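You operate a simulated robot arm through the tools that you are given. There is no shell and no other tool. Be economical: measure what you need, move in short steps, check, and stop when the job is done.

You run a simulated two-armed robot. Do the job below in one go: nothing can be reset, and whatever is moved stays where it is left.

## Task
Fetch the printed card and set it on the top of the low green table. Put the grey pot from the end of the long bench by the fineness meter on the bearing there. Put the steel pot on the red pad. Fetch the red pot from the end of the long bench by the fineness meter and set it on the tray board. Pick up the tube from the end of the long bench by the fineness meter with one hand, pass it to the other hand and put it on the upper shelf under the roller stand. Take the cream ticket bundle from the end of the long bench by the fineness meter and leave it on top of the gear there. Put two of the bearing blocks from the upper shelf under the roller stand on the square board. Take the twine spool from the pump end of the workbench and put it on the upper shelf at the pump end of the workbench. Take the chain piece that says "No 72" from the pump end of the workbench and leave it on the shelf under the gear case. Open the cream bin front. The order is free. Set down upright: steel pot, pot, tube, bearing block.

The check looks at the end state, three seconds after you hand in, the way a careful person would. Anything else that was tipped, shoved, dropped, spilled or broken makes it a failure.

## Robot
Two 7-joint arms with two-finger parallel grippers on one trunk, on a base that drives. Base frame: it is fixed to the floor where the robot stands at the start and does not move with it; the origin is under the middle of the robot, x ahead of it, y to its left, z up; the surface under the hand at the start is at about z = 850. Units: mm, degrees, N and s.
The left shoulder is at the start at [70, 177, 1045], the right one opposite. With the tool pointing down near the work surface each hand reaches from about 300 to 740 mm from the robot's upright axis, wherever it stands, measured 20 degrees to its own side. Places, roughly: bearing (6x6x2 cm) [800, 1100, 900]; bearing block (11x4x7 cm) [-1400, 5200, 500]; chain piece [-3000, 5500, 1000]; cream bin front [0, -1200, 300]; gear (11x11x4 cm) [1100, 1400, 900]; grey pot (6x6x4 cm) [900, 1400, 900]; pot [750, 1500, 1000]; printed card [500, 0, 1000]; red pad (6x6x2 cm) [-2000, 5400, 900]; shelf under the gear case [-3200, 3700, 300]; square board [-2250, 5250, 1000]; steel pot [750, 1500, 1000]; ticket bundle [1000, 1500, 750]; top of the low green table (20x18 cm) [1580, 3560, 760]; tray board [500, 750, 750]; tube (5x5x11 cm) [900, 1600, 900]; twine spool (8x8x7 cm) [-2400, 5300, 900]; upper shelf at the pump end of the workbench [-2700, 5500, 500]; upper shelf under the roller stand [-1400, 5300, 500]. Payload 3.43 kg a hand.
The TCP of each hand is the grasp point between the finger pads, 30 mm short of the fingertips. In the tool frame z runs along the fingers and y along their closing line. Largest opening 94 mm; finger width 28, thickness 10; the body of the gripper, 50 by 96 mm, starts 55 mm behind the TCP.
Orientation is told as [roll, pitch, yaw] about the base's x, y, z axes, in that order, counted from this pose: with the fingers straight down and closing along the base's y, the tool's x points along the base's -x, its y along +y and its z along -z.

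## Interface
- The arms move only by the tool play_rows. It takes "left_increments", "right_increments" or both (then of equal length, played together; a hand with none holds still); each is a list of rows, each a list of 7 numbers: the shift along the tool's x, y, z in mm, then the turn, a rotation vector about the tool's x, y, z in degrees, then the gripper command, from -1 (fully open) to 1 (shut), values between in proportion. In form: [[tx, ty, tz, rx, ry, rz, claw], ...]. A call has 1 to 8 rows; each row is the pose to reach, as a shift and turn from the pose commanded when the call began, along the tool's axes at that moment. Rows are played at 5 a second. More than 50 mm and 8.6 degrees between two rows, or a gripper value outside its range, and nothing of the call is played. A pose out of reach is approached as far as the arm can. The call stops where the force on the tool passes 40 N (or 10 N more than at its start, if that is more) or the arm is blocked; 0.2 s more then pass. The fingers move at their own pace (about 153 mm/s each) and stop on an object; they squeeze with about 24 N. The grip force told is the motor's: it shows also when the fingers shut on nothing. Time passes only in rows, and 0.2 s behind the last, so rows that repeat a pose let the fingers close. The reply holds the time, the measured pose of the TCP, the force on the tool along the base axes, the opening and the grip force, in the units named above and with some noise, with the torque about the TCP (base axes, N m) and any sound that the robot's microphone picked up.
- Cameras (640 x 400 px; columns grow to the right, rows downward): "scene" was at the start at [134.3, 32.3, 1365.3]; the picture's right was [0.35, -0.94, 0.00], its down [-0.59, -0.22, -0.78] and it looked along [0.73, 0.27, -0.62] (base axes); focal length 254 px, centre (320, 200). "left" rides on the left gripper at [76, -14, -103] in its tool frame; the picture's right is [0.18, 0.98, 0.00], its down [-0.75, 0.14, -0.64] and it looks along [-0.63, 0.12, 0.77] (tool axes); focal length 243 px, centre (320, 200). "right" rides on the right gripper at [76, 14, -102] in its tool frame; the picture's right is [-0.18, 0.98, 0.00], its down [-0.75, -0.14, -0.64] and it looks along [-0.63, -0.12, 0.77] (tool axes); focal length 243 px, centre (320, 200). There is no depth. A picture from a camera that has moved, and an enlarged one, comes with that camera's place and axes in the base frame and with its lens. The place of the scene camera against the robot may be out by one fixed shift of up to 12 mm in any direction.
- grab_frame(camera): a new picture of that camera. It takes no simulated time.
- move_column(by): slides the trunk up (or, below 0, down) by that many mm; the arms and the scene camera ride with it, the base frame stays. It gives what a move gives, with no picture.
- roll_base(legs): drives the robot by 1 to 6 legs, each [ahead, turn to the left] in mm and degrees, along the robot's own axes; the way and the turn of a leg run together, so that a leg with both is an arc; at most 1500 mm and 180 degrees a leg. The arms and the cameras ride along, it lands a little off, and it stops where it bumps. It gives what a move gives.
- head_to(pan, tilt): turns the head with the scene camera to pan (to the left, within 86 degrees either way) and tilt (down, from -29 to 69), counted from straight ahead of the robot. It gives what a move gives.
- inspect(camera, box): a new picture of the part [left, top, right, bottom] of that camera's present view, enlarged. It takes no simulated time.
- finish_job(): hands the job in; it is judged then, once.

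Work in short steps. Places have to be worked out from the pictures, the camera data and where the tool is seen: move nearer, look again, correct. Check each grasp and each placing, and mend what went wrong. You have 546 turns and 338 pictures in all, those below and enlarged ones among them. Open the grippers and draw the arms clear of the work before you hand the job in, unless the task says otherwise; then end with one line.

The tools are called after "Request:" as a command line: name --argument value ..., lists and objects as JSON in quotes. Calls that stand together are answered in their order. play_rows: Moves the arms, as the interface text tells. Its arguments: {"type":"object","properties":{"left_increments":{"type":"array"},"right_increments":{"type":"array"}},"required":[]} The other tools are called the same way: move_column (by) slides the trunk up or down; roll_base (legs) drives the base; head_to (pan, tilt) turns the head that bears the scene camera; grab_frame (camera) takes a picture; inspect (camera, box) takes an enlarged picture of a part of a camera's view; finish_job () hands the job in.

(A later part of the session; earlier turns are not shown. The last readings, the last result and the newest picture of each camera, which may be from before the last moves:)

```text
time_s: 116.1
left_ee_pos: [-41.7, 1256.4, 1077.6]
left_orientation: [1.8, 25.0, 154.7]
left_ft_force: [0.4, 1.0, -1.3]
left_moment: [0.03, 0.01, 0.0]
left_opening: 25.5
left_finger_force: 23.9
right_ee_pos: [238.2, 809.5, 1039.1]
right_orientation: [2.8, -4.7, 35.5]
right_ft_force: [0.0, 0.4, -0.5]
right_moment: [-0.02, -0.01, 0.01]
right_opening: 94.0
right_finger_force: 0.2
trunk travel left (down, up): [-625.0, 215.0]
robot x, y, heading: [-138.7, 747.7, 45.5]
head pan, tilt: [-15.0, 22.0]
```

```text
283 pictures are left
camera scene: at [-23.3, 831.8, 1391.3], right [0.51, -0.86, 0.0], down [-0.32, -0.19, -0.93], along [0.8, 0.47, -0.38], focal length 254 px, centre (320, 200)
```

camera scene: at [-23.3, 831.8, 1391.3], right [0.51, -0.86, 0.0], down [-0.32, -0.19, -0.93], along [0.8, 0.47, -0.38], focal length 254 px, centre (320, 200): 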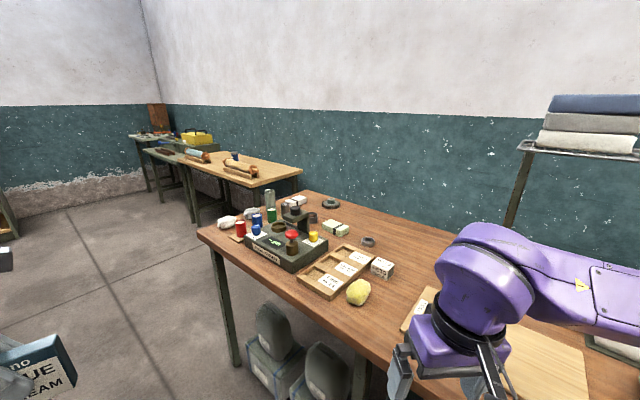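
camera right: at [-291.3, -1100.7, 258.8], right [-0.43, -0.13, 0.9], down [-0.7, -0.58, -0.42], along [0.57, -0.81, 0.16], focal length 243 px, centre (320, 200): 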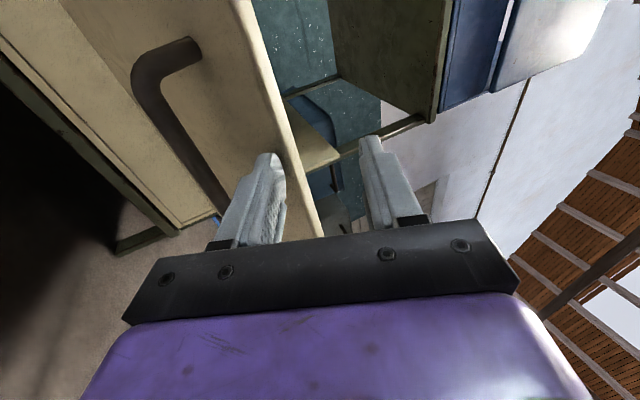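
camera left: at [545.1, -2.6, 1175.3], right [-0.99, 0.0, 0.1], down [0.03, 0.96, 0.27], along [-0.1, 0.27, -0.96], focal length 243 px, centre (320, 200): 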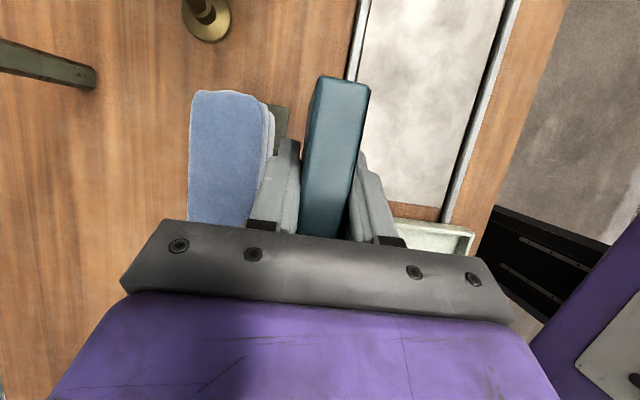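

Good view of the meter end. I enlarge it.

Request:
inspect --camera "scene" --box '[200, 180, 320, 255]'

Request:
inspect --camera "scene" --box '[280, 190, 420, 310]'

Request:
inspect --camera "scene" --box '[100, 110, 310, 240]'

```text
5.33 times, centred on (260, 218) of scene
camera zoom: at [-23.3, 831.8, 1391.3], right [0.51, -0.86, 0.0], down [-0.32, -0.19, -0.93], along [0.8, 0.47, -0.38], focal length 1356 px, centre (640, 107)
```

zoom: 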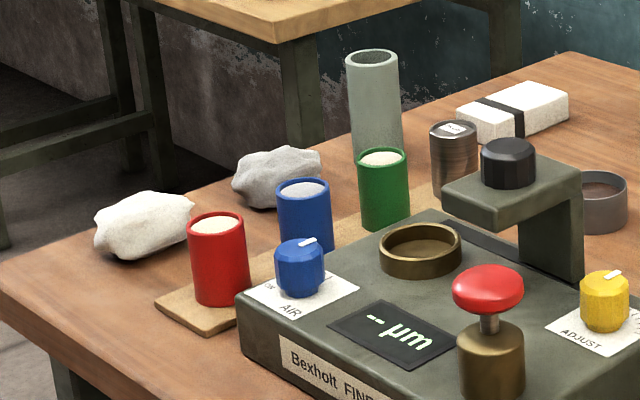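

```text
3.33 times, centred on (350, 250) of scene
camera zoom: at [-23.3, 831.8, 1391.3], right [0.51, -0.86, 0.0], down [-0.32, -0.19, -0.93], along [0.8, 0.47, -0.38], focal length 847 px, centre (220, 33)
```

zoom: 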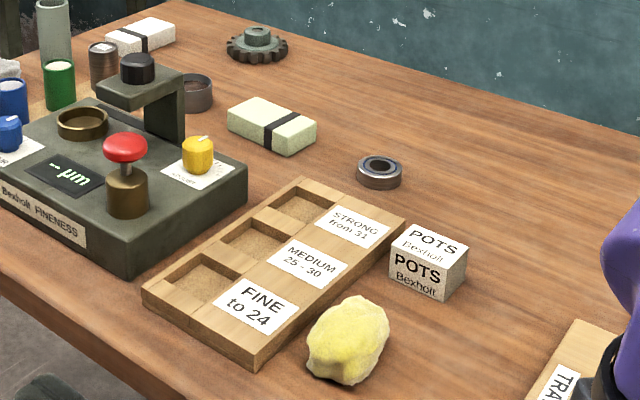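

```text
3.05 times, centred on (205, 175) of scene
camera zoom: at [-23.3, 831.8, 1391.3], right [0.51, -0.86, 0.0], down [-0.32, -0.19, -0.93], along [0.8, 0.47, -0.38], focal length 775 px, centre (670, 276)
```

zoom: 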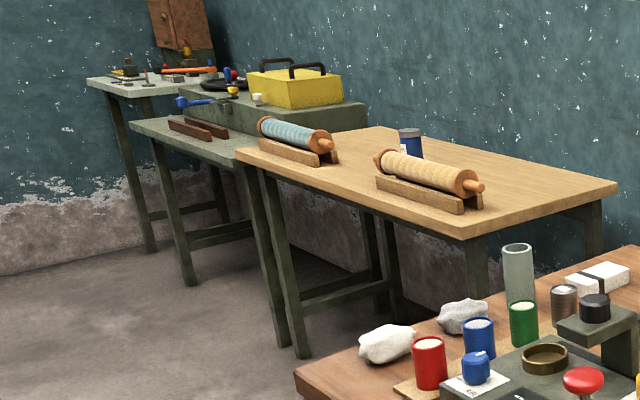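

I identify: red pot, blue, green pots on a board; tube behind; steel pot; grey low pot; two bundles (far one near [1013,1591] fits "cream" hint); gear [1067,1405]; bearing [802,1103]. The card goes first: I drive round toward the low green table.

Request:
roll_base --legs '[[0, 36.2], [962, 0], [0, -18.3], [900, 0]]'

Request:
head_to --pan -20 --tilt 25

Request:
grab_frame --camera "scene"

```text
time_s: 128.2
left_ee_pos: [330.1, 3022.8, 1077.1]
left_orientation: [1.7, 25.0, 173.1]
left_ft_force: [0.9, -0.4, -0.8]
left_moment: [0.0, 0.0, -0.01]
left_opening: 25.8
left_finger_force: 23.8
right_ee_pos: [736.9, 2686.8, 1037.7]
right_orientation: [2.9, -4.7, 53.9]
right_ft_force: [0.1, -0.2, 0.1]
right_moment: [-0.02, 0.02, 0.03]
right_opening: 94.2
right_finger_force: 0.2
trunk travel left (down, up): [-625.0, 215.0]
robot x, y, heading: [394.6, 2508.7, 64.0]
head pan, tilt: [-15.0, 22.0]
```

```text
time_s: 128.8
left_ee_pos: [330.3, 3023.1, 1077.3]
left_orientation: [1.7, 25.0, 173.1]
left_ft_force: [-0.4, -0.2, -0.6]
left_moment: [0.02, 0.02, 0.0]
left_opening: 25.7
left_finger_force: 23.7
right_ee_pos: [736.4, 2687.0, 1038.2]
right_orientation: [2.9, -4.7, 53.8]
right_ft_force: [0.6, -0.3, 0.0]
right_moment: [-0.03, 0.0, 0.02]
right_opening: 94.1
right_finger_force: 0.0
trunk travel left (down, up): [-625.0, 215.0]
robot x, y, heading: [393.5, 2510.6, 64.1]
head pan, tilt: [-20.0, 25.0]
```

```text
279 pictures are left
camera scene: at [488.2, 2618.6, 1386.5], right [0.69, -0.72, 0.0], down [-0.3, -0.29, -0.91], along [0.65, 0.63, -0.42], focal length 254 px, centre (320, 200)
```

scene: 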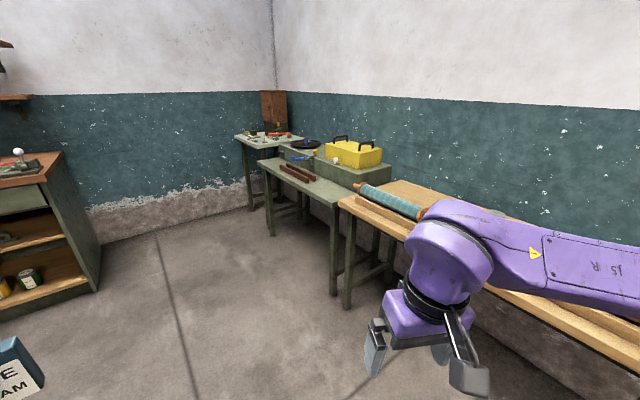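

Target spot [1580,3560,760] is the free end of the green table next to the wooden one. I raise the right hand for clearance and drive to face it.

Request:
play_rows --right_increments '[[0, 0, -45, 0, 0, 0, -1], [0, 0, -90, 0, 0, 0, -1], [0, 0, -130, 0, 0, 0, -1]]'

Request:
roll_base --legs '[[0, 2.9], [1164, 0], [0, -80], [100, 0]]'

Request:
head_to --pan 0 --tilt 40

Request:
grab_frame --camera "scene"

```text
time_s: 129.6
left_ee_pos: [331.2, 3023.3, 1077.6]
left_orientation: [1.7, 25.0, 173.1]
left_ft_force: [0.0, -0.1, -1.0]
left_moment: [-0.02, -0.02, 0.0]
left_opening: 25.6
left_finger_force: 24.4
right_ee_pos: [734.7, 2672.7, 1167.3]
right_orientation: [2.9, -4.7, 53.9]
right_ft_force: [-0.4, 0.6, 0.4]
right_moment: [0.0, -0.05, 0.02]
right_opening: 94.2
right_finger_force: 0.0
trunk travel left (down, up): [-625.0, 215.0]
robot x, y, heading: [395.7, 2507.7, 64.2]
head pan, tilt: [-20.0, 25.0]
```

```text
time_s: 140.1
left_ee_pos: [1420.7, 3775.2, 1076.9]
left_orientation: [1.7, 25.0, 98.8]
left_ft_force: [0.4, 0.2, -0.1]
left_moment: [0.01, 0.0, -0.02]
left_opening: 25.8
left_finger_force: 23.8
right_ee_pos: [1192.5, 3289.9, 1167.7]
right_orientation: [2.9, -4.6, -20.4]
right_ft_force: [0.3, -0.5, 0.0]
right_moment: [0.02, -0.01, 0.02]
right_opening: 94.2
right_finger_force: 0.0
trunk travel left (down, up): [-625.0, 215.0]
robot x, y, heading: [940.8, 3575.5, -10.2]
head pan, tilt: [-20.0, 25.0]
```

```text
time_s: 141.0
left_ee_pos: [1419.2, 3775.9, 1078.2]
left_orientation: [1.6, 25.1, 98.8]
left_ft_force: [-0.5, -0.2, -0.3]
left_moment: [-0.02, 0.01, -0.01]
left_opening: 25.7
left_finger_force: 23.8
right_ee_pos: [1192.0, 3290.7, 1167.2]
right_orientation: [2.9, -4.8, -20.4]
right_ft_force: [0.7, 0.0, 0.1]
right_moment: [0.0, -0.01, 0.02]
right_opening: 94.0
right_finger_force: 0.1
trunk travel left (down, up): [-625.0, 215.0]
robot x, y, heading: [939.1, 3573.6, -10.1]
head pan, tilt: [0.0, 40.0]
```

```text
278 pictures are left
camera scene: at [1077.3, 3550.3, 1363.3], right [-0.18, -0.98, 0.0], down [-0.63, 0.11, -0.77], along [0.75, -0.14, -0.64], focal length 254 px, centre (320, 200)
```

scene: 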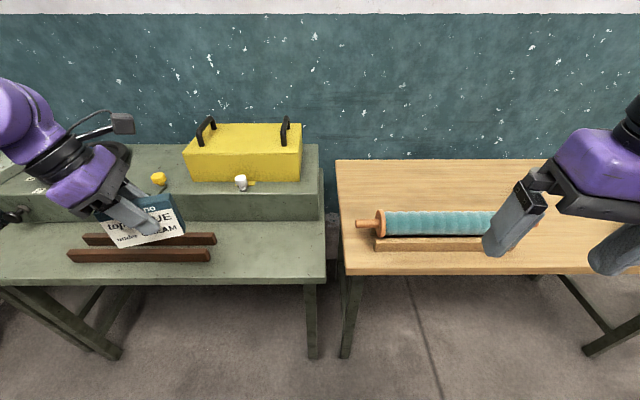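

The free area spans x 1460–1700; I'll set the card at [1578,3562]. I drive 100 mm closer and lower the trunk 90.

Request:
roll_base --legs '[[100, 0]]'

Request:
move_column --by -90

```text
time_s: 142.1
left_ee_pos: [1519.4, 3758.2, 1077.9]
left_orientation: [1.6, 25.0, 98.8]
left_ft_force: [1.4, -0.2, -0.5]
left_moment: [-0.01, 0.02, 0.02]
left_opening: 25.8
left_finger_force: 24.2
right_ee_pos: [1292.8, 3273.4, 1168.0]
right_orientation: [2.9, -4.7, -20.2]
right_ft_force: [0.6, 0.2, -0.9]
right_moment: [0.01, -0.01, 0.01]
right_opening: 93.8
right_finger_force: 0.1
trunk travel left (down, up): [-625.0, 215.0]
robot x, y, heading: [1042.1, 3553.5, -10.0]
head pan, tilt: [0.0, 40.0]
```

```text
time_s: 143.4
left_ee_pos: [1518.6, 3758.0, 988.5]
left_orientation: [1.6, 25.0, 98.8]
left_ft_force: [0.3, 0.0, -1.2]
left_moment: [0.02, -0.02, 0.0]
left_opening: 25.5
left_finger_force: 23.6
right_ee_pos: [1293.4, 3273.1, 1078.3]
right_orientation: [2.8, -4.7, -20.2]
right_ft_force: [0.4, 0.5, 0.1]
right_moment: [-0.05, 0.03, -0.02]
right_opening: 94.1
right_finger_force: 0.0
trunk travel left (down, up): [-535.0, 305.0]
robot x, y, heading: [1040.7, 3556.3, -10.3]
head pan, tilt: [0.0, 40.0]
```

I carry the card over the free spot, 115 mm above final height.

Request:
play_rows --left_increments '[[32, -6, 27, 0, 0, 0, 1], [64, -13, 55, 0, 0, 0, 1], [96, -19, 82, 0, 0, 0, 1], [128, -26, 110, 0, 0, 0, 1], [159, -32, 137, 0, 0, 0, 1]]'

Request:
grab_frame --camera "scene"

Request:
grab_frame --camera "left"

```text
time_s: 144.6
left_ee_pos: [1576.3, 3561.9, 929.2]
left_orientation: [1.6, 25.0, 98.9]
left_ft_force: [0.7, -0.9, -1.2]
left_moment: [0.0, 0.03, 0.01]
left_opening: 25.6
left_finger_force: 24.2
right_ee_pos: [1293.5, 3270.8, 1075.8]
right_orientation: [2.9, -4.6, -20.2]
right_ft_force: [0.0, -0.6, -0.5]
right_moment: [0.02, 0.04, -0.01]
right_opening: 93.7
right_finger_force: 0.1
trunk travel left (down, up): [-535.0, 305.0]
robot x, y, heading: [1040.5, 3552.8, -10.1]
head pan, tilt: [0.0, 40.0]
```

```text
277 pictures are left
camera scene: at [1178.2, 3530.8, 1273.1], right [-0.18, -0.98, 0.0], down [-0.63, 0.11, -0.77], along [0.75, -0.13, -0.64], focal length 254 px, centre (320, 200)
```

scene: 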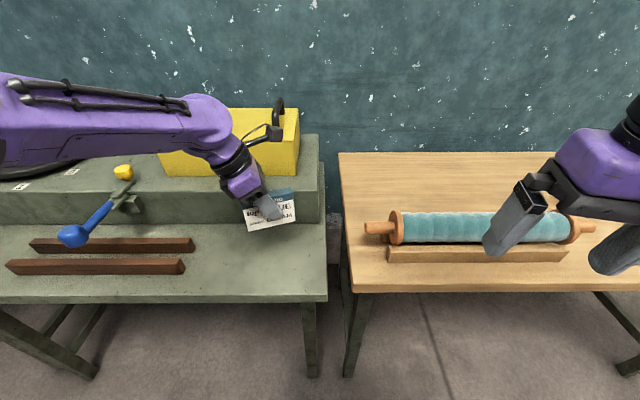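

```text
276 pictures are left
camera left: at [1598.4, 3538.0, 1053.2], right [-0.95, -0.3, 0.1], down [-0.27, 0.93, 0.27], along [-0.18, 0.23, -0.96], focal length 243 px, centre (320, 200)
```

left: 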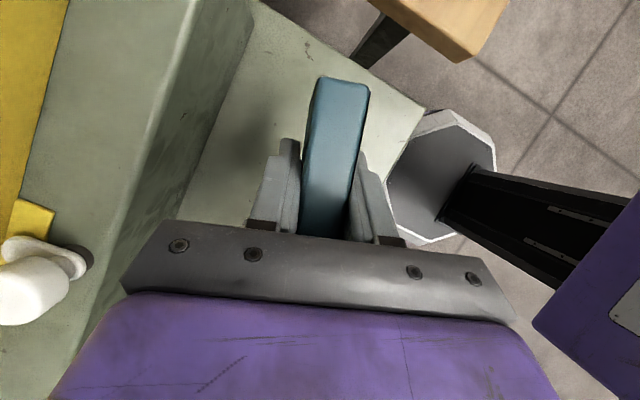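

Free y range is about 3455–3775, so I shift to y≈3590 and lower to a few millimetres above contact.

Request:
play_rows --left_increments '[[-24, -2, 29, 0, 0, 0, 1], [-48, -4, 58, 0, 0, 0, 1], [-62, -6, 76, 0, 0, 0, 1], [-69, -6.5, 84, 0, 0, 0, 1]]'

Request:
grab_frame --camera "scene"

```text
time_s: 145.6
left_ee_pos: [1575.7, 3589.4, 823.3]
left_orientation: [1.7, 25.0, 99.0]
left_ft_force: [-0.2, -0.5, -0.8]
left_moment: [-0.04, 0.01, -0.02]
left_opening: 25.7
left_finger_force: 23.9
right_ee_pos: [1292.4, 3273.2, 1075.7]
right_orientation: [2.9, -4.7, -20.1]
right_ft_force: [0.5, -0.7, -0.9]
right_moment: [0.03, -0.01, -0.02]
right_opening: 94.1
right_finger_force: 0.1
trunk travel left (down, up): [-535.0, 305.0]
robot x, y, heading: [1039.8, 3551.0, -10.4]
head pan, tilt: [0.0, 40.0]
```

```text
275 pictures are left
camera scene: at [1177.8, 3532.5, 1273.2], right [-0.18, -0.98, 0.0], down [-0.63, 0.11, -0.77], along [0.75, -0.13, -0.64], focal length 254 px, centre (320, 200)
```

scene: 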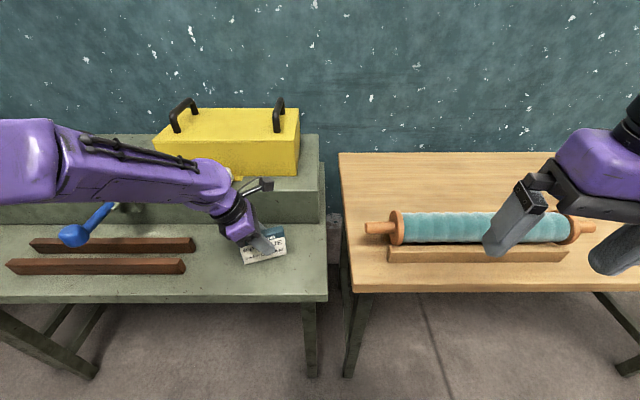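

Now straight down in small steps until contact shows.

Request:
play_rows --left_increments '[[-1.3, 0, 2.7, 0, 0, 0, 1], [-2.5, 0, 5.4, 0, 0, 0, 1], [-2.5, 0, 5.4, 0, 0, 0, 1]]'

Request:
inspect --camera "scene" --box '[200, 200, 340, 300]'

```text
time_s: 146.4
left_ee_pos: [1577.2, 3590.2, 817.4]
left_orientation: [1.7, 25.0, 98.8]
left_ft_force: [0.4, 0.3, -0.5]
left_moment: [0.0, 0.0, -0.03]
left_opening: 25.5
left_finger_force: 24.0
right_ee_pos: [1292.3, 3272.5, 1077.7]
right_orientation: [2.9, -4.7, -20.2]
right_ft_force: [-0.1, 0.1, -0.4]
right_moment: [0.0, -0.02, 0.0]
right_opening: 94.0
right_finger_force: 0.1
trunk travel left (down, up): [-535.0, 305.0]
robot x, y, heading: [1038.3, 3554.3, -10.2]
head pan, tilt: [0.0, 40.0]
```

```text
4.00 times, centred on (270, 250) of scene
camera zoom: at [1177.6, 3532.5, 1273.2], right [-0.18, -0.98, 0.0], down [-0.63, 0.11, -0.77], along [0.75, -0.13, -0.64], focal length 1017 px, centre (520, 0)
```

zoom: 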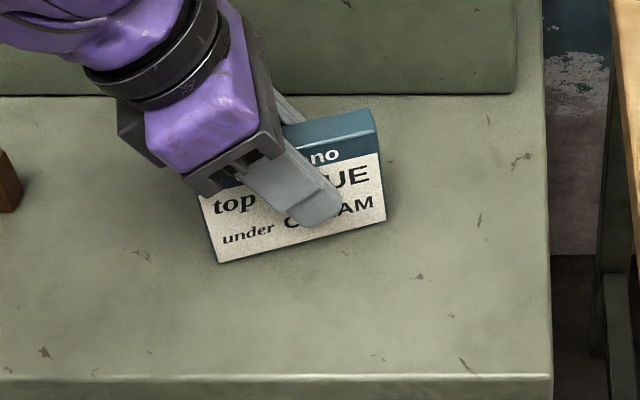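

No contact yet; continue in 2–3 mm steps.

Request:
play_rows --left_increments '[[-1.3, 0, 2.7, 0, 0, 0, 1], [-1.3, 0, 2.7, 0, 0, 0, 1]]'

Request:
play_rows --left_increments '[[-1.3, 0, 2.7, 0, 0, 0, 1], [-1.3, 0, 2.7, 0, 0, 0, 1]]'

```text
time_s: 147.0
left_ee_pos: [1576.5, 3590.2, 816.2]
left_orientation: [1.6, 25.1, 98.9]
left_ft_force: [-0.1, -1.4, 3.2]
left_moment: [-0.2, -0.09, -0.01]
left_opening: 25.9
left_finger_force: 24.0
right_ee_pos: [1291.1, 3272.3, 1077.3]
right_orientation: [2.9, -4.9, -20.3]
right_ft_force: [0.6, 0.5, -0.6]
right_moment: [-0.01, -0.01, 0.03]
right_opening: 94.3
right_finger_force: 0.0
trunk travel left (down, up): [-535.0, 305.0]
robot x, y, heading: [1041.8, 3555.1, -10.1]
head pan, tilt: [0.0, 40.0]
```

```text
time_s: 147.6
left_ee_pos: [1575.8, 3589.4, 814.8]
left_orientation: [1.3, 25.2, 98.8]
left_ft_force: [1.0, 0.9, 22.3]
left_moment: [0.1, -0.26, 0.03]
left_opening: 26.0
left_finger_force: 23.8
right_ee_pos: [1289.4, 3272.4, 1077.6]
right_orientation: [3.0, -5.0, -20.2]
right_ft_force: [0.6, 0.0, 0.4]
right_moment: [-0.01, 0.01, -0.02]
right_opening: 94.1
right_finger_force: 0.1
trunk travel left (down, up): [-535.0, 305.0]
robot x, y, heading: [1040.6, 3552.0, -10.0]
head pan, tilt: [0.0, 40.0]
```

Firm contact now (22 N). I ease up 1 mm and open, then withdraw along the tool.

Request:
play_rows --left_increments '[[0.4, 0, -1, 0, 0, 0, 1], [0.4, 0, -1, 0, 0, 0, 0.3], [0.4, 0, -1, 0, 0, 0, 0.0], [0.4, 0, -1, 0, 0, 0, -0.3], [0, 0, -30, 0, 0, 0, -0.3], [0, 0, -75, 0, 0, 0, -0.3], [0, 0, -120, 0, 0, 0, -0.3]]'

Request:
inspect --camera "scene" --box '[200, 200, 340, 300]'

```text
time_s: 149.2
left_ee_pos: [1573.5, 3639.2, 922.0]
left_orientation: [1.6, 25.1, 98.9]
left_ft_force: [0.1, -0.5, 0.2]
left_moment: [-0.02, 0.03, 0.01]
left_opening: 61.3
left_finger_force: 0.1
right_ee_pos: [1291.1, 3272.5, 1077.6]
right_orientation: [2.9, -4.8, -20.3]
right_ft_force: [-0.3, -0.4, 1.2]
right_moment: [-0.02, -0.03, 0.01]
right_opening: 94.2
right_finger_force: 0.0
trunk travel left (down, up): [-535.0, 305.0]
robot x, y, heading: [1037.6, 3551.6, -10.1]
head pan, tilt: [0.0, 40.0]
```

```text
4.00 times, centred on (270, 250) of scene
camera zoom: at [1176.5, 3532.9, 1273.3], right [-0.18, -0.98, 0.0], down [-0.63, 0.11, -0.77], along [0.75, -0.14, -0.64], focal length 1017 px, centre (520, 0)
```

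zoom: 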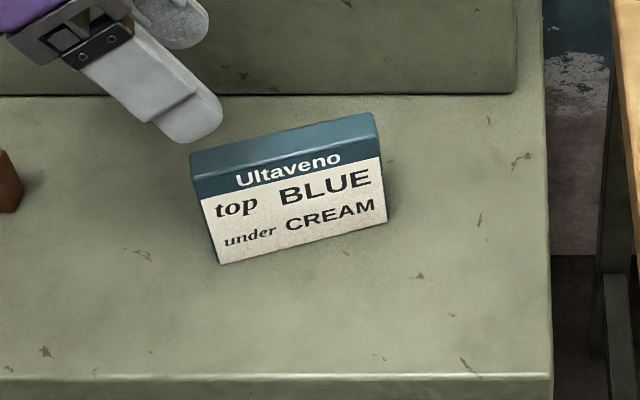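

The card stands well. I lift the left hand away, level it, and then back out.

Request:
play_rows --left_increments '[[0, 0, -45, 0, 0, 0, -1], [0, 0, -90, 0, -6, 0, -1], [0, 0, -130, 0, -12, 0, -1], [0, 0, -150, 0, -18, 0, -1], [0, 0, -160, 0, -25, 0, -1]]'

Request:
roll_base --legs '[[-350, 0]]'

Request:
move_column --by 90

Request:
play_rows --left_increments '[[0, 0, 0, 0, 0, 8.5, -1], [0, 0, 0, 0, 0, 17, -1], [0, 0, 0, 0, 0, 25.5, -1], [0, 0, 0, 0, 0, 34, -1], [0, 0, 0, 0, 0, 42.5, -1], [0, 0, 0, 0, 0, 51, -1], [0, 0, 0, 0, 0, 59.5, -1], [0, 0, 0, 0, 0, 68, -1]]'

Request:
play_rows --left_increments '[[0, 0, 0, 0, 0, 8.5, -1], [0, 0, 0, 0, 0, 17, -1], [0, 0, 0, 0, 0, 25.5, -1], [0, 0, 0, 0, 0, 34, -1], [0, 0, 0, 0, 0, 39, -1]]'

```text
time_s: 150.4
left_ee_pos: [1566.1, 3707.5, 1067.0]
left_orientation: [1.5, -0.1, 98.2]
left_ft_force: [0.3, -1.0, -0.3]
left_moment: [-0.01, -0.01, -0.01]
left_opening: 93.8
left_finger_force: 0.1
right_ee_pos: [1293.2, 3271.7, 1076.3]
right_orientation: [2.9, -4.7, -20.1]
right_ft_force: [-0.7, -0.4, -0.4]
right_moment: [0.02, 0.0, 0.01]
right_opening: 94.0
right_finger_force: 0.0
trunk travel left (down, up): [-535.0, 305.0]
robot x, y, heading: [1040.5, 3550.1, -10.3]
head pan, tilt: [0.0, 40.0]
```

```text
time_s: 152.6
left_ee_pos: [1222.4, 3772.9, 1067.9]
left_orientation: [1.5, 0.0, 98.7]
left_ft_force: [0.3, -0.1, -0.5]
left_moment: [0.01, 0.0, -0.02]
left_opening: 93.9
left_finger_force: 0.0
right_ee_pos: [954.1, 3334.6, 1076.8]
right_orientation: [3.0, -4.6, -19.7]
right_ft_force: [-0.8, 0.5, -0.2]
right_moment: [-0.01, -0.02, 0.0]
right_opening: 94.3
right_finger_force: 0.1
trunk travel left (down, up): [-535.0, 305.0]
robot x, y, heading: [696.7, 3617.4, -9.6]
head pan, tilt: [0.0, 40.0]
```

```text
time_s: 153.9
left_ee_pos: [1223.5, 3772.6, 1155.6]
left_orientation: [1.6, 0.0, 98.8]
left_ft_force: [0.9, 0.4, -0.4]
left_moment: [0.01, -0.01, 0.02]
left_opening: 94.0
left_finger_force: 0.0
right_ee_pos: [953.7, 3333.4, 1166.2]
right_orientation: [2.9, -4.7, -19.7]
right_ft_force: [-0.1, 0.0, 0.1]
right_moment: [0.01, 0.01, 0.0]
right_opening: 93.9
right_finger_force: 0.0
trunk travel left (down, up): [-625.0, 215.0]
robot x, y, heading: [698.7, 3618.7, -9.3]
head pan, tilt: [0.0, 40.0]
```

```text
time_s: 155.7
left_ee_pos: [1224.9, 3771.7, 1156.4]
left_orientation: [0.6, 1.4, 30.5]
left_ft_force: [0.8, 0.6, 0.0]
left_moment: [-0.02, 0.01, -0.02]
left_opening: 94.2
left_finger_force: 0.0
right_ee_pos: [952.9, 3335.1, 1167.2]
right_orientation: [2.8, -4.7, -19.7]
right_ft_force: [-0.1, 0.4, -0.4]
right_moment: [-0.03, 0.01, -0.03]
right_opening: 93.8
right_finger_force: 0.0
trunk travel left (down, up): [-625.0, 215.0]
robot x, y, heading: [698.6, 3614.6, -9.6]
head pan, tilt: [0.0, 40.0]
```

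```text
time_s: 156.9
left_ee_pos: [1223.4, 3773.1, 1156.9]
left_orientation: [-0.4, 1.4, -8.5]
left_ft_force: [-0.1, -0.6, 0.5]
left_moment: [-0.03, 0.0, 0.03]
left_opening: 94.2
left_finger_force: 0.1
right_ee_pos: [952.9, 3333.2, 1166.7]
right_orientation: [3.0, -4.7, -19.7]
right_ft_force: [-0.3, -0.2, 0.0]
right_moment: [-0.03, 0.03, 0.0]
right_opening: 94.0
right_finger_force: 0.1
trunk travel left (down, up): [-625.0, 215.0]
robot x, y, heading: [697.1, 3611.6, -9.8]
head pan, tilt: [0.0, 40.0]
```

Now to the bench's meter end. A stance near [175,1330] heading -45 lets the left hand reach both the grey pot and the bearing. I drive there in stages.

Request:
roll_base --legs '[[0, -100.6], [1100, 0], [1046, 0], [0, 60], [200, 0]]'

Request:
head_to --pan 45 --tilt 30

Request:
grab_frame --camera "scene"

```text
time_s: 175.5
left_ee_pos: [542.7, 1265.7, 1155.7]
left_orientation: [-0.4, 1.4, -49.6]
left_ft_force: [0.0, 0.3, 0.4]
left_moment: [0.01, 0.02, -0.01]
left_opening: 94.1
left_finger_force: 0.0
right_ee_pos: [50.5, 1113.6, 1167.3]
right_orientation: [2.9, -4.7, -61.0]
right_ft_force: [0.7, -0.3, -0.2]
right_moment: [0.01, -0.02, -0.01]
right_opening: 93.9
right_finger_force: 0.0
trunk travel left (down, up): [-625.0, 215.0]
robot x, y, heading: [41.1, 1495.4, -50.8]
head pan, tilt: [0.0, 40.0]
```

```text
time_s: 176.6
left_ee_pos: [543.0, 1265.7, 1156.7]
left_orientation: [-0.5, 1.4, -49.5]
left_ft_force: [1.0, -0.1, -0.4]
left_moment: [0.0, 0.03, -0.01]
left_opening: 94.1
left_finger_force: 0.0
right_ee_pos: [48.9, 1112.2, 1167.3]
right_orientation: [2.9, -4.7, -61.0]
right_ft_force: [-0.2, -0.4, 0.1]
right_moment: [-0.01, -0.01, 0.01]
right_opening: 93.9
right_finger_force: 0.1
trunk travel left (down, up): [-625.0, 215.0]
robot x, y, heading: [40.7, 1490.7, -50.9]
head pan, tilt: [45.0, 30.0]
```

```text
272 pictures are left
camera scene: at [167.9, 1444.7, 1378.5], right [-0.1, -0.99, 0.0], down [-0.5, 0.05, -0.87], along [0.86, -0.09, -0.5], focal length 254 px, centre (320, 200)
```

scene: 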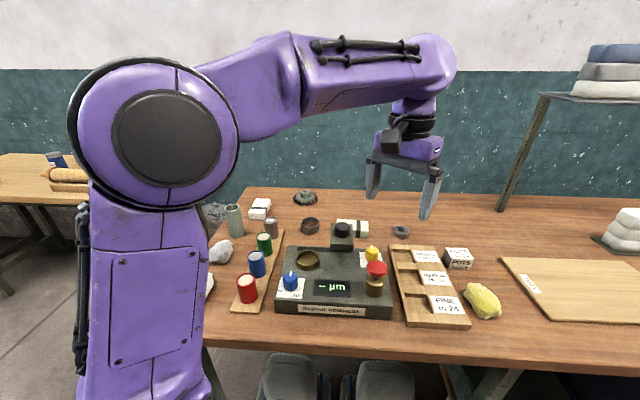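

All items visible. I enlarge the bundles, gear and pots for identification and precision.

Request:
inspect --camera "scene" --box '[210, 180, 370, 280]'

Request:
inspect --camera "scene" --box '[360, 210, 440, 260]'

```text
4.00 times, centred on (290, 230) of scene
camera zoom: at [167.9, 1444.7, 1378.5], right [-0.1, -0.99, 0.0], down [-0.5, 0.05, -0.87], along [0.86, -0.09, -0.5], focal length 1017 px, centre (440, 80)
```

zoom: 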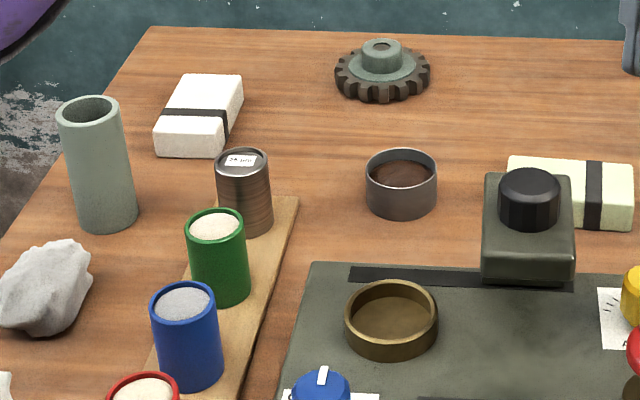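

```text
8.00 times, centred on (400, 235) of scene
camera zoom: at [167.9, 1444.7, 1378.5], right [-0.1, -0.99, 0.0], down [-0.5, 0.05, -0.87], along [0.86, -0.09, -0.5], focal length 2034 px, centre (-320, -80)
```

zoom: 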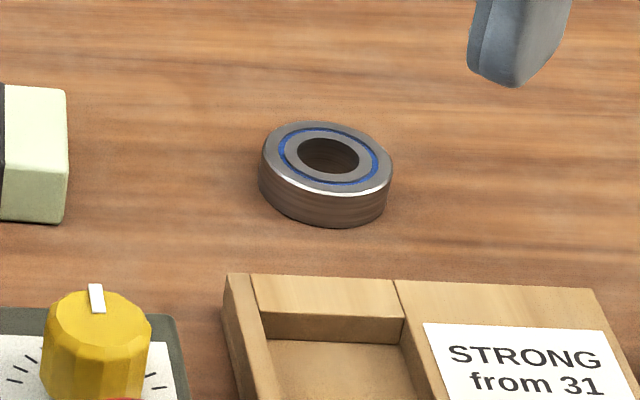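

The white-cream bundle is the far one; the near one is pale green. I drive the last 200 mm and then use the left hand camera over the grey pot.

Request:
roll_base --legs '[[200, 0]]'

Request:
grab_frame --camera "left"

```text
time_s: 178.3
left_ee_pos: [671.0, 1106.0, 1157.1]
left_orientation: [-0.3, 1.5, -49.6]
left_ft_force: [0.3, 0.2, -0.5]
left_moment: [0.01, 0.03, -0.03]
left_opening: 94.0
left_finger_force: 0.0
right_ee_pos: [178.9, 954.8, 1168.0]
right_orientation: [2.9, -4.8, -61.1]
right_ft_force: [-0.6, 0.5, -0.3]
right_moment: [0.03, 0.01, -0.03]
right_opening: 94.1
right_finger_force: 0.0
trunk travel left (down, up): [-625.0, 215.0]
robot x, y, heading: [170.6, 1331.8, -50.9]
head pan, tilt: [45.0, 30.0]
```

```text
269 pictures are left
camera left: at [613.8, 1153.4, 1260.7], right [0.63, 0.78, 0.0], down [0.61, -0.49, 0.62], along [0.48, -0.39, -0.78], focal length 243 px, centre (320, 200)
```

left: 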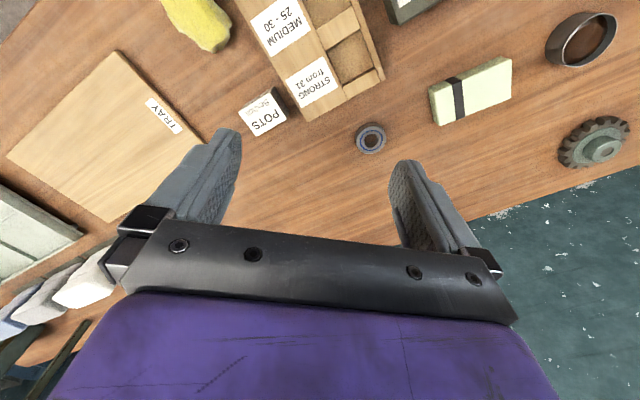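

Left camera: bearing top at [801,1111], grey pot top at about [850,1394]. I move the left hand over the grey pot.

Request:
play_rows --left_increments '[[15, 43, 16, 0, 0, 0, -1], [30, 86, 33, 0, 0, 0, -1], [45, 128, 50, 0, 0, 0, -1], [60, 171, 67, 0, 0, 0, -1], [75, 214, 84, 0, 0, 0, -1], [91, 257, 100, 0, 0, 0, -1], [106, 299, 117, 0, 0, 0, -1]]'

Request:
grab_frame --camera "left"

```text
time_s: 179.9
left_ee_pos: [842.0, 1368.4, 1037.9]
left_orientation: [-0.5, 1.4, -49.5]
left_ft_force: [0.0, 0.6, 0.3]
left_moment: [-0.01, 0.03, -0.01]
left_opening: 93.9
left_finger_force: 0.1
left hand out of reach, approached as far as the arm can: row 7
right_ee_pos: [179.2, 955.7, 1167.8]
right_orientation: [2.8, -4.7, -61.0]
right_ft_force: [0.0, 0.0, 0.4]
right_moment: [0.01, 0.04, -0.02]
right_opening: 94.0
right_finger_force: 0.1
trunk travel left (down, up): [-625.0, 215.0]
robot x, y, heading: [175.1, 1332.2, -51.2]
head pan, tilt: [45.0, 30.0]
```

```text
268 pictures are left
camera left: at [784.5, 1416.0, 1142.2], right [0.63, 0.78, 0.0], down [0.61, -0.49, 0.62], along [0.48, -0.39, -0.78], focal length 243 px, centre (320, 200)
```

left: 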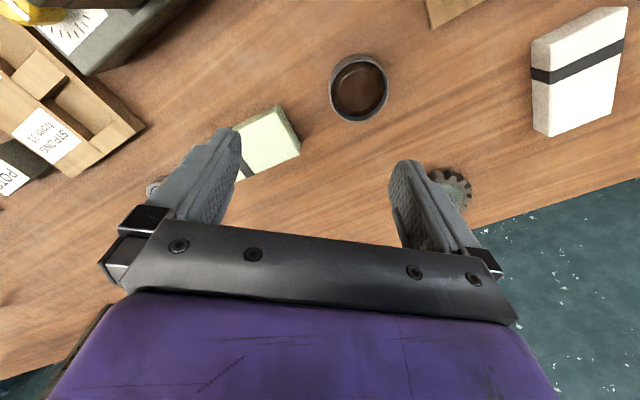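

The reach ended at about x 842; turning the body left brings the shoulder more naturally. I lift, turn +25°, and continue.

Request:
play_rows --left_increments '[[0, -20, -45, 0, 0, 0, -1], [0, -40, -80, 0, 0, 0, -1]]'

Request:
roll_base --legs '[[0, 25]]'

```text
time_s: 180.5
left_ee_pos: [814.9, 1334.1, 1118.3]
left_orientation: [-0.4, 1.5, -49.6]
left_ft_force: [0.4, -0.3, 0.5]
left_moment: [0.01, -0.03, 0.0]
left_opening: 94.0
left_finger_force: 0.1
left hand out of reach, approached as far as the arm can: row 1, 2
right_ee_pos: [177.7, 954.6, 1167.6]
right_orientation: [2.9, -4.6, -61.0]
right_ft_force: [0.1, -0.5, 0.0]
right_moment: [0.0, 0.0, 0.03]
right_opening: 93.9
right_finger_force: 0.1
trunk travel left (down, up): [-625.0, 215.0]
robot x, y, heading: [170.7, 1329.9, -51.0]
head pan, tilt: [45.0, 30.0]
```

```text
time_s: 182.1
left_ee_pos: [755.3, 1602.9, 1118.4]
left_orientation: [-0.4, 1.3, -25.0]
left_ft_force: [0.3, 0.1, 0.1]
left_moment: [-0.05, 0.0, -0.01]
left_opening: 93.9
left_finger_force: 0.0
right_ee_pos: [334.8, 993.0, 1168.5]
right_orientation: [2.8, -4.8, -36.5]
right_ft_force: [-0.4, -0.2, 0.2]
right_moment: [0.02, 0.01, -0.02]
right_opening: 94.1
right_finger_force: 0.1
trunk travel left (down, up): [-625.0, 215.0]
robot x, y, heading: [171.2, 1333.4, -26.3]
head pan, tilt: [45.0, 30.0]
```

Move over the grey pot at z≈1000.

Request:
play_rows --left_increments '[[-29, -23, 10, 0, 0, 0, -1], [-58, -46, 20, 0, 0, 0, -1], [-87, -69, 40, 0, 0, 0, -1], [-116, -92, 65, 0, 0, 0, -1], [-145, -114, 90, 0, 0, 0, -1], [-172, -136, 118, 0, 0, 0, -1]]'

Request:
grab_frame --camera "left"

Request:
grab_frame --camera "scene"

```text
time_s: 183.5
left_ee_pos: [854.3, 1406.4, 998.1]
left_orientation: [-0.3, 1.4, -25.0]
left_ft_force: [1.3, -0.7, -0.2]
left_moment: [0.04, 0.05, 0.0]
left_opening: 94.2
left_finger_force: 0.0
right_ee_pos: [336.1, 990.4, 1166.3]
right_orientation: [2.9, -4.6, -36.3]
right_ft_force: [-0.7, -0.4, -0.5]
right_moment: [0.03, 0.05, 0.01]
right_opening: 94.0
right_finger_force: 0.1
trunk travel left (down, up): [-625.0, 215.0]
robot x, y, heading: [173.1, 1332.1, -26.2]
head pan, tilt: [45.0, 30.0]
```

```text
267 pictures are left
camera left: at [781.3, 1425.1, 1102.0], right [0.25, 0.97, 0.0], down [0.76, -0.19, 0.62], along [0.6, -0.15, -0.78], focal length 243 px, centre (320, 200)
```

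left: 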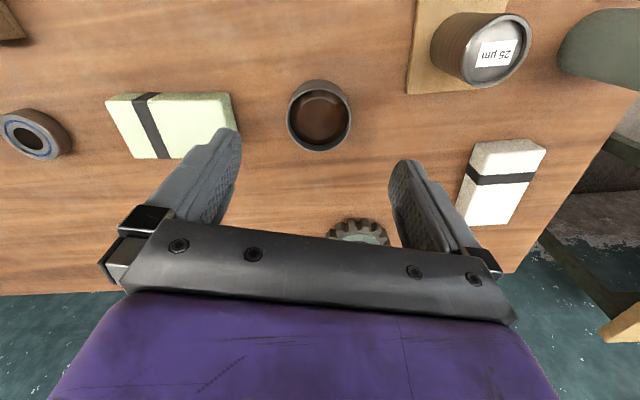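

```text
266 pictures are left
camera scene: at [307.6, 1339.3, 1378.4], right [0.32, -0.95, 0.0], down [-0.47, -0.16, -0.87], along [0.82, 0.28, -0.5], focal length 254 px, centre (320, 200)
```

scene: 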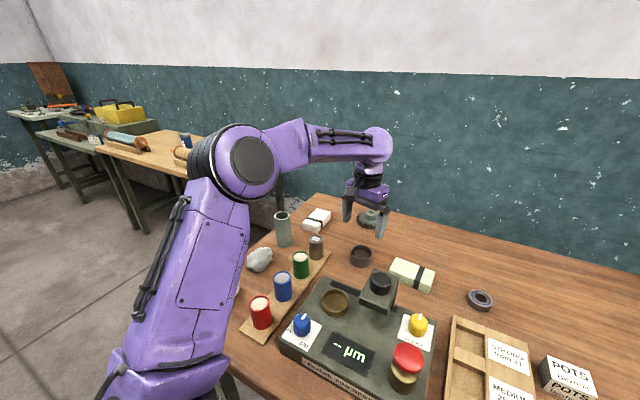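

Pot centre computes to [848,1407]; I correct 6 mm and descend to grasp.

Request:
play_rows --left_increments '[[6, -1, 40, 0, 0, 0, -1], [6, -1, 80, 0, 0, 0, -1], [6, -1, 112, 0, 0, 0, -1], [6, -1, 112, 0, 0, 0, 1], [6, -1, 112, 0, 0, 0, 1], [6, -1, 112, 0, 0, 0, 1]]'

Request:
grab_frame --camera "left"

```text
time_s: 184.9
left_ee_pos: [843.4, 1411.5, 885.0]
left_orientation: [-0.3, 1.4, -25.1]
left_ft_force: [-0.2, 1.5, 0.1]
left_moment: [0.0, 0.0, 0.01]
left_opening: 59.0
left_finger_force: 23.6
right_ee_pos: [335.2, 990.3, 1167.6]
right_orientation: [2.9, -4.7, -36.4]
right_ft_force: [0.6, 0.3, 0.7]
right_moment: [-0.02, 0.02, 0.03]
right_opening: 94.0
right_finger_force: 0.0
trunk travel left (down, up): [-625.0, 215.0]
robot x, y, heading: [169.8, 1328.9, -26.6]
head pan, tilt: [45.0, 30.0]
```

```text
265 pictures are left
camera left: at [771.0, 1430.1, 989.0], right [0.25, 0.97, 0.0], down [0.76, -0.19, 0.62], along [0.6, -0.16, -0.78], focal length 243 px, centre (320, 200)
```

left: 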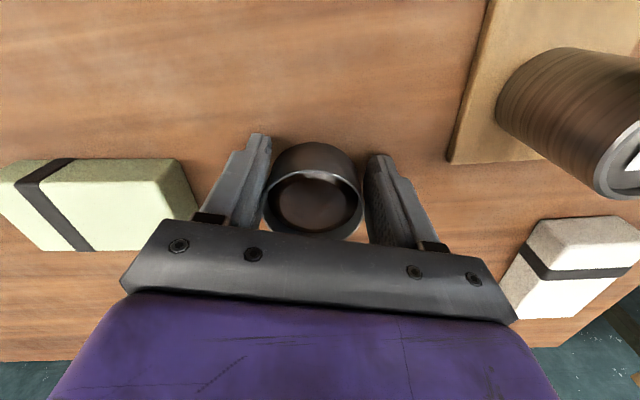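

Grey pot gripped (59 mm). I lift it and swing the base right by 25°, which carries it nearly above the bearing.

Request:
play_rows --left_increments '[[0, 0, -20, 0, 0, 0, 1], [0, 0, -60, 0, 0, 0, 1], [0, 0, -105, 0, 0, 0, 1], [0, 0, -130, 0, 0, 0, 1]]'

Request:
roll_base --legs '[[0, -25]]'

Request:
grab_frame --camera "left"

```text
time_s: 185.9
left_ee_pos: [845.7, 1408.7, 1015.7]
left_orientation: [-0.5, 1.4, -25.0]
left_ft_force: [-0.4, -0.1, -0.4]
left_moment: [-0.03, 0.03, -0.05]
left_opening: 59.1
left_finger_force: 24.0
right_ee_pos: [335.4, 991.7, 1165.9]
right_orientation: [2.8, -4.7, -36.5]
right_ft_force: [-0.1, -0.6, -0.8]
right_moment: [0.02, 0.0, -0.01]
right_opening: 94.0
right_finger_force: 0.1
trunk travel left (down, up): [-625.0, 215.0]
robot x, y, heading: [171.3, 1334.1, -26.4]
head pan, tilt: [45.0, 30.0]
```

```text
time_s: 187.6
left_ee_pos: [814.7, 1112.6, 1016.7]
left_orientation: [-0.5, 1.4, -50.3]
left_ft_force: [0.6, 0.4, -0.7]
left_moment: [0.03, 0.03, 0.01]
left_opening: 58.9
left_finger_force: 23.7
right_ee_pos: [174.9, 953.7, 1166.8]
right_orientation: [2.9, -4.6, -61.8]
right_ft_force: [0.3, 0.1, 0.8]
right_moment: [-0.02, 0.03, 0.02]
right_opening: 93.8
right_finger_force: 0.0
trunk travel left (down, up): [-625.0, 215.0]
robot x, y, heading: [174.5, 1335.1, -51.5]
head pan, tilt: [45.0, 30.0]
```

```text
264 pictures are left
camera left: at [757.1, 1161.3, 1120.6], right [0.64, 0.77, 0.0], down [0.6, -0.5, 0.62], along [0.48, -0.4, -0.78], focal length 243 px, centre (320, 200)
```

left: 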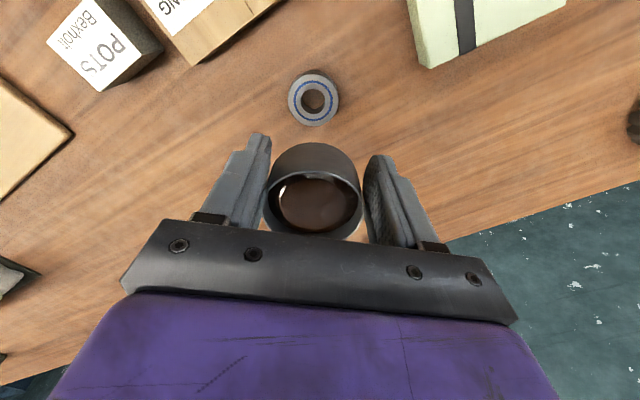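

Bearing top centre [810,1108]; pot axis is about 6 mm off. I correct and go down to just above the bearing.

Request:
play_rows --left_increments '[[3.5, -5, 40, 0, 0, 0, 1], [3.5, -5, 75, 0, 0, 0, 1], [3.5, -5, 92, 0, 0, 0, 1]]'

Request:
grab_frame --camera "left"

Request:
head_to --pan 40 --tilt 40

Request:
grab_frame --camera "scene"

```text
time_s: 188.4
left_ee_pos: [808.9, 1114.0, 924.5]
left_orientation: [-0.4, 1.4, -50.2]
left_ft_force: [-0.1, 0.5, -1.3]
left_moment: [0.01, 0.01, 0.01]
left_opening: 59.0
left_finger_force: 24.0
right_ee_pos: [173.8, 954.4, 1166.6]
right_orientation: [2.8, -4.7, -61.7]
right_ft_force: [-0.3, -0.4, -0.5]
right_moment: [0.0, 0.02, 0.01]
right_opening: 93.7
right_finger_force: 0.1
trunk travel left (down, up): [-625.0, 215.0]
robot x, y, heading: [171.2, 1332.9, -51.7]
head pan, tilt: [45.0, 30.0]
```

```text
263 pictures are left
camera left: at [750.9, 1162.4, 1027.7], right [0.64, 0.77, 0.0], down [0.6, -0.5, 0.62], along [0.48, -0.4, -0.78], focal length 243 px, centre (320, 200)
```

left: 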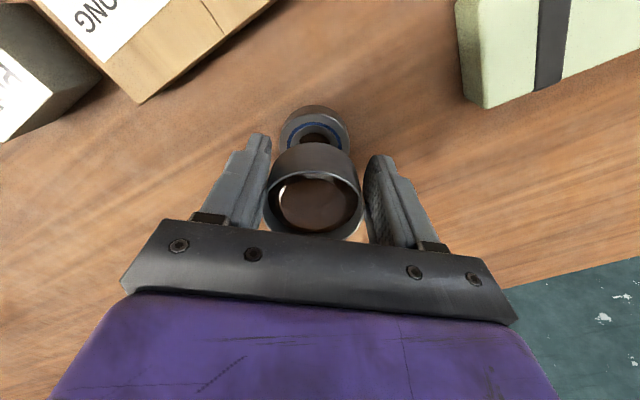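

```text
time_s: 189.1
left_ee_pos: [807.9, 1114.8, 924.8]
left_orientation: [-0.5, 1.5, -50.3]
left_ft_force: [0.4, 1.0, -0.4]
left_moment: [0.0, -0.03, -0.04]
left_opening: 59.3
left_finger_force: 24.1
right_ee_pos: [174.7, 954.2, 1166.6]
right_orientation: [2.9, -4.7, -61.6]
right_ft_force: [0.2, -0.1, -0.6]
right_moment: [0.02, 0.02, 0.0]
right_opening: 94.1
right_finger_force: 0.1
trunk travel left (down, up): [-625.0, 215.0]
robot x, y, heading: [170.2, 1331.4, -51.1]
head pan, tilt: [40.0, 40.0]
```

```text
262 pictures are left
camera scene: at [289.9, 1278.2, 1363.3], right [-0.2, -0.98, 0.0], down [-0.63, 0.13, -0.77], along [0.75, -0.15, -0.64], focal length 254 px, centre (320, 200)
```

scene: 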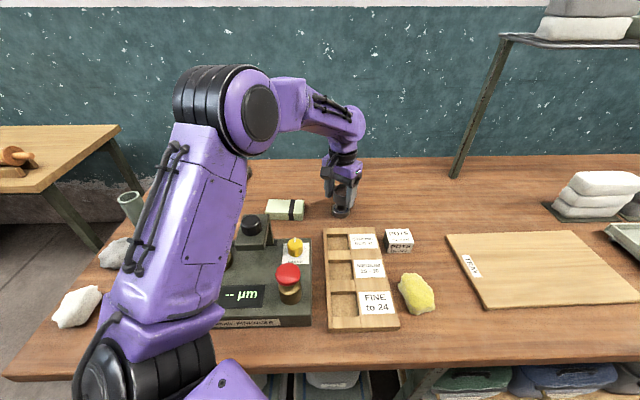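

Alignment within ~2 mm. I lower carefully to contact.

Request:
play_rows --left_increments '[[0, 0, 8, 0, 0, 0, 1], [0, 0, 14, 0, 0, 0, 1], [0, 0, 17, 0, 0, 0, 1], [0, 0, 17, 0, 0, 0, 1]]'

Request:
inspect --camera "scene" --box '[300, 160, 380, 230]'

```text
time_s: 190.1
left_ee_pos: [805.2, 1114.4, 908.2]
left_orientation: [-0.4, 1.3, -50.4]
left_ft_force: [0.0, -1.0, -0.9]
left_moment: [0.01, 0.04, -0.02]
left_opening: 59.0
left_finger_force: 23.6
right_ee_pos: [174.3, 954.8, 1167.2]
right_orientation: [2.9, -4.6, -61.7]
right_ft_force: [0.7, 0.7, 0.0]
right_moment: [-0.02, -0.01, -0.02]
right_opening: 94.5
right_finger_force: 0.0
trunk travel left (down, up): [-625.0, 215.0]
robot x, y, heading: [169.9, 1331.1, -51.9]
head pan, tilt: [40.0, 40.0]
```

```text
5.71 times, centred on (340, 195) of scene
camera zoom: at [289.9, 1278.1, 1363.2], right [-0.2, -0.98, 0.0], down [-0.63, 0.13, -0.77], along [0.75, -0.15, -0.64], focal length 1452 px, centre (206, 229)
```

zoom: 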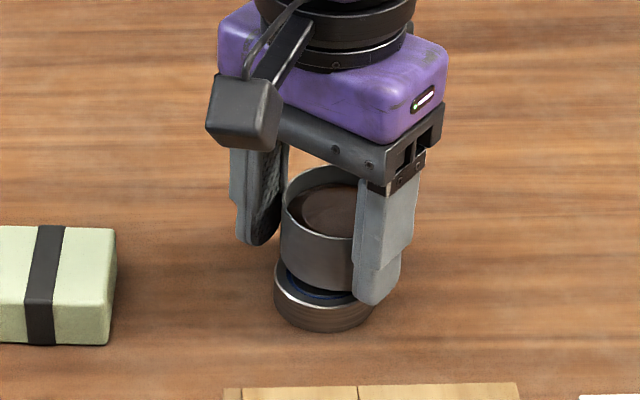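

I nudge 3 mm in +x and lower in 2 mm steps to contact.

Request:
play_rows --left_increments '[[-2.7, 1.7, 0, 0, 0, 0, 1], [-2.7, 1.7, 2, 0, 0, 0, 1], [-2.7, 1.7, 2, 0, 0, 0, 1]]'

Request:
play_rows --left_increments '[[0, 0, 2, 0, 0, 0, 1], [0, 0, 2, 0, 0, 0, 1]]'

```text
time_s: 190.9
left_ee_pos: [809.0, 1113.8, 905.2]
left_orientation: [-0.4, 1.4, -50.2]
left_ft_force: [-0.1, -0.7, -0.6]
left_moment: [0.05, -0.01, 0.01]
left_opening: 58.7
left_finger_force: 23.7
right_ee_pos: [175.1, 954.6, 1166.5]
right_orientation: [2.9, -4.8, -61.7]
right_ft_force: [0.2, 1.0, 0.6]
right_moment: [-0.03, -0.02, -0.03]
right_opening: 93.9
right_finger_force: 0.0
trunk travel left (down, up): [-625.0, 215.0]
robot x, y, heading: [172.8, 1331.5, -51.6]
head pan, tilt: [40.0, 40.0]
```

```text
time_s: 191.5
left_ee_pos: [808.8, 1113.5, 903.2]
left_orientation: [-0.4, 1.4, -50.1]
left_ft_force: [-0.7, -0.3, -1.4]
left_moment: [0.02, 0.02, 0.02]
left_opening: 58.9
left_finger_force: 23.5
right_ee_pos: [174.8, 954.7, 1167.2]
right_orientation: [2.9, -4.8, -61.8]
right_ft_force: [0.4, 0.3, 0.0]
right_moment: [-0.02, 0.03, 0.0]
right_opening: 94.0
right_finger_force: 0.1
trunk travel left (down, up): [-625.0, 215.0]
robot x, y, heading: [168.7, 1334.6, -51.6]
head pan, tilt: [40.0, 40.0]
```

No contact yet; further down.

Request:
play_rows --left_increments '[[0, 0, 2, 0, 0, 0, 1], [0, 0, 2, 0, 0, 0, 1]]'

Request:
play_rows --left_increments '[[0, 0, 2, 0, 0, 0, 1], [0, 0, 2, 0, 0, 0, 1]]'

Request:
inspect --camera "scene" --box '[300, 160, 380, 230]'

```text
time_s: 192.1
left_ee_pos: [807.8, 1112.9, 903.0]
left_orientation: [-0.5, 1.3, -50.3]
left_ft_force: [0.0, -1.0, 2.8]
left_moment: [-0.08, -0.05, -0.01]
left_opening: 58.9
left_finger_force: 23.6
right_ee_pos: [174.1, 954.3, 1167.2]
right_orientation: [2.9, -4.6, -61.7]
right_ft_force: [0.0, 1.1, -0.3]
right_moment: [0.0, 0.01, -0.01]
right_opening: 94.2
right_finger_force: 0.1
trunk travel left (down, up): [-625.0, 215.0]
robot x, y, heading: [174.3, 1330.3, -51.6]
head pan, tilt: [40.0, 40.0]
```

```text
time_s: 192.7
left_ee_pos: [808.4, 1112.8, 901.6]
left_orientation: [-0.4, 1.0, -50.2]
left_ft_force: [3.6, -0.4, 14.2]
left_moment: [-0.07, -0.13, 0.02]
left_opening: 59.2
left_finger_force: 24.0
right_ee_pos: [173.1, 955.6, 1167.4]
right_orientation: [2.9, -4.8, -61.7]
right_ft_force: [-0.6, -0.9, -0.4]
right_moment: [0.03, 0.01, 0.05]
right_opening: 93.9
right_finger_force: 0.1
trunk travel left (down, up): [-625.0, 215.0]
robot x, y, heading: [175.8, 1335.6, -51.6]
head pan, tilt: [40.0, 40.0]
```

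```text
5.71 times, centred on (340, 195) of scene
camera zoom: at [288.1, 1278.9, 1363.6], right [-0.2, -0.98, 0.0], down [-0.63, 0.13, -0.77], along [0.75, -0.15, -0.64], focal length 1452 px, centre (206, 229)
```

zoom: 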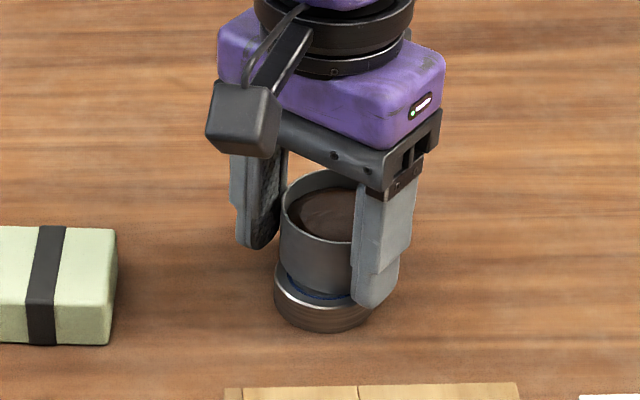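

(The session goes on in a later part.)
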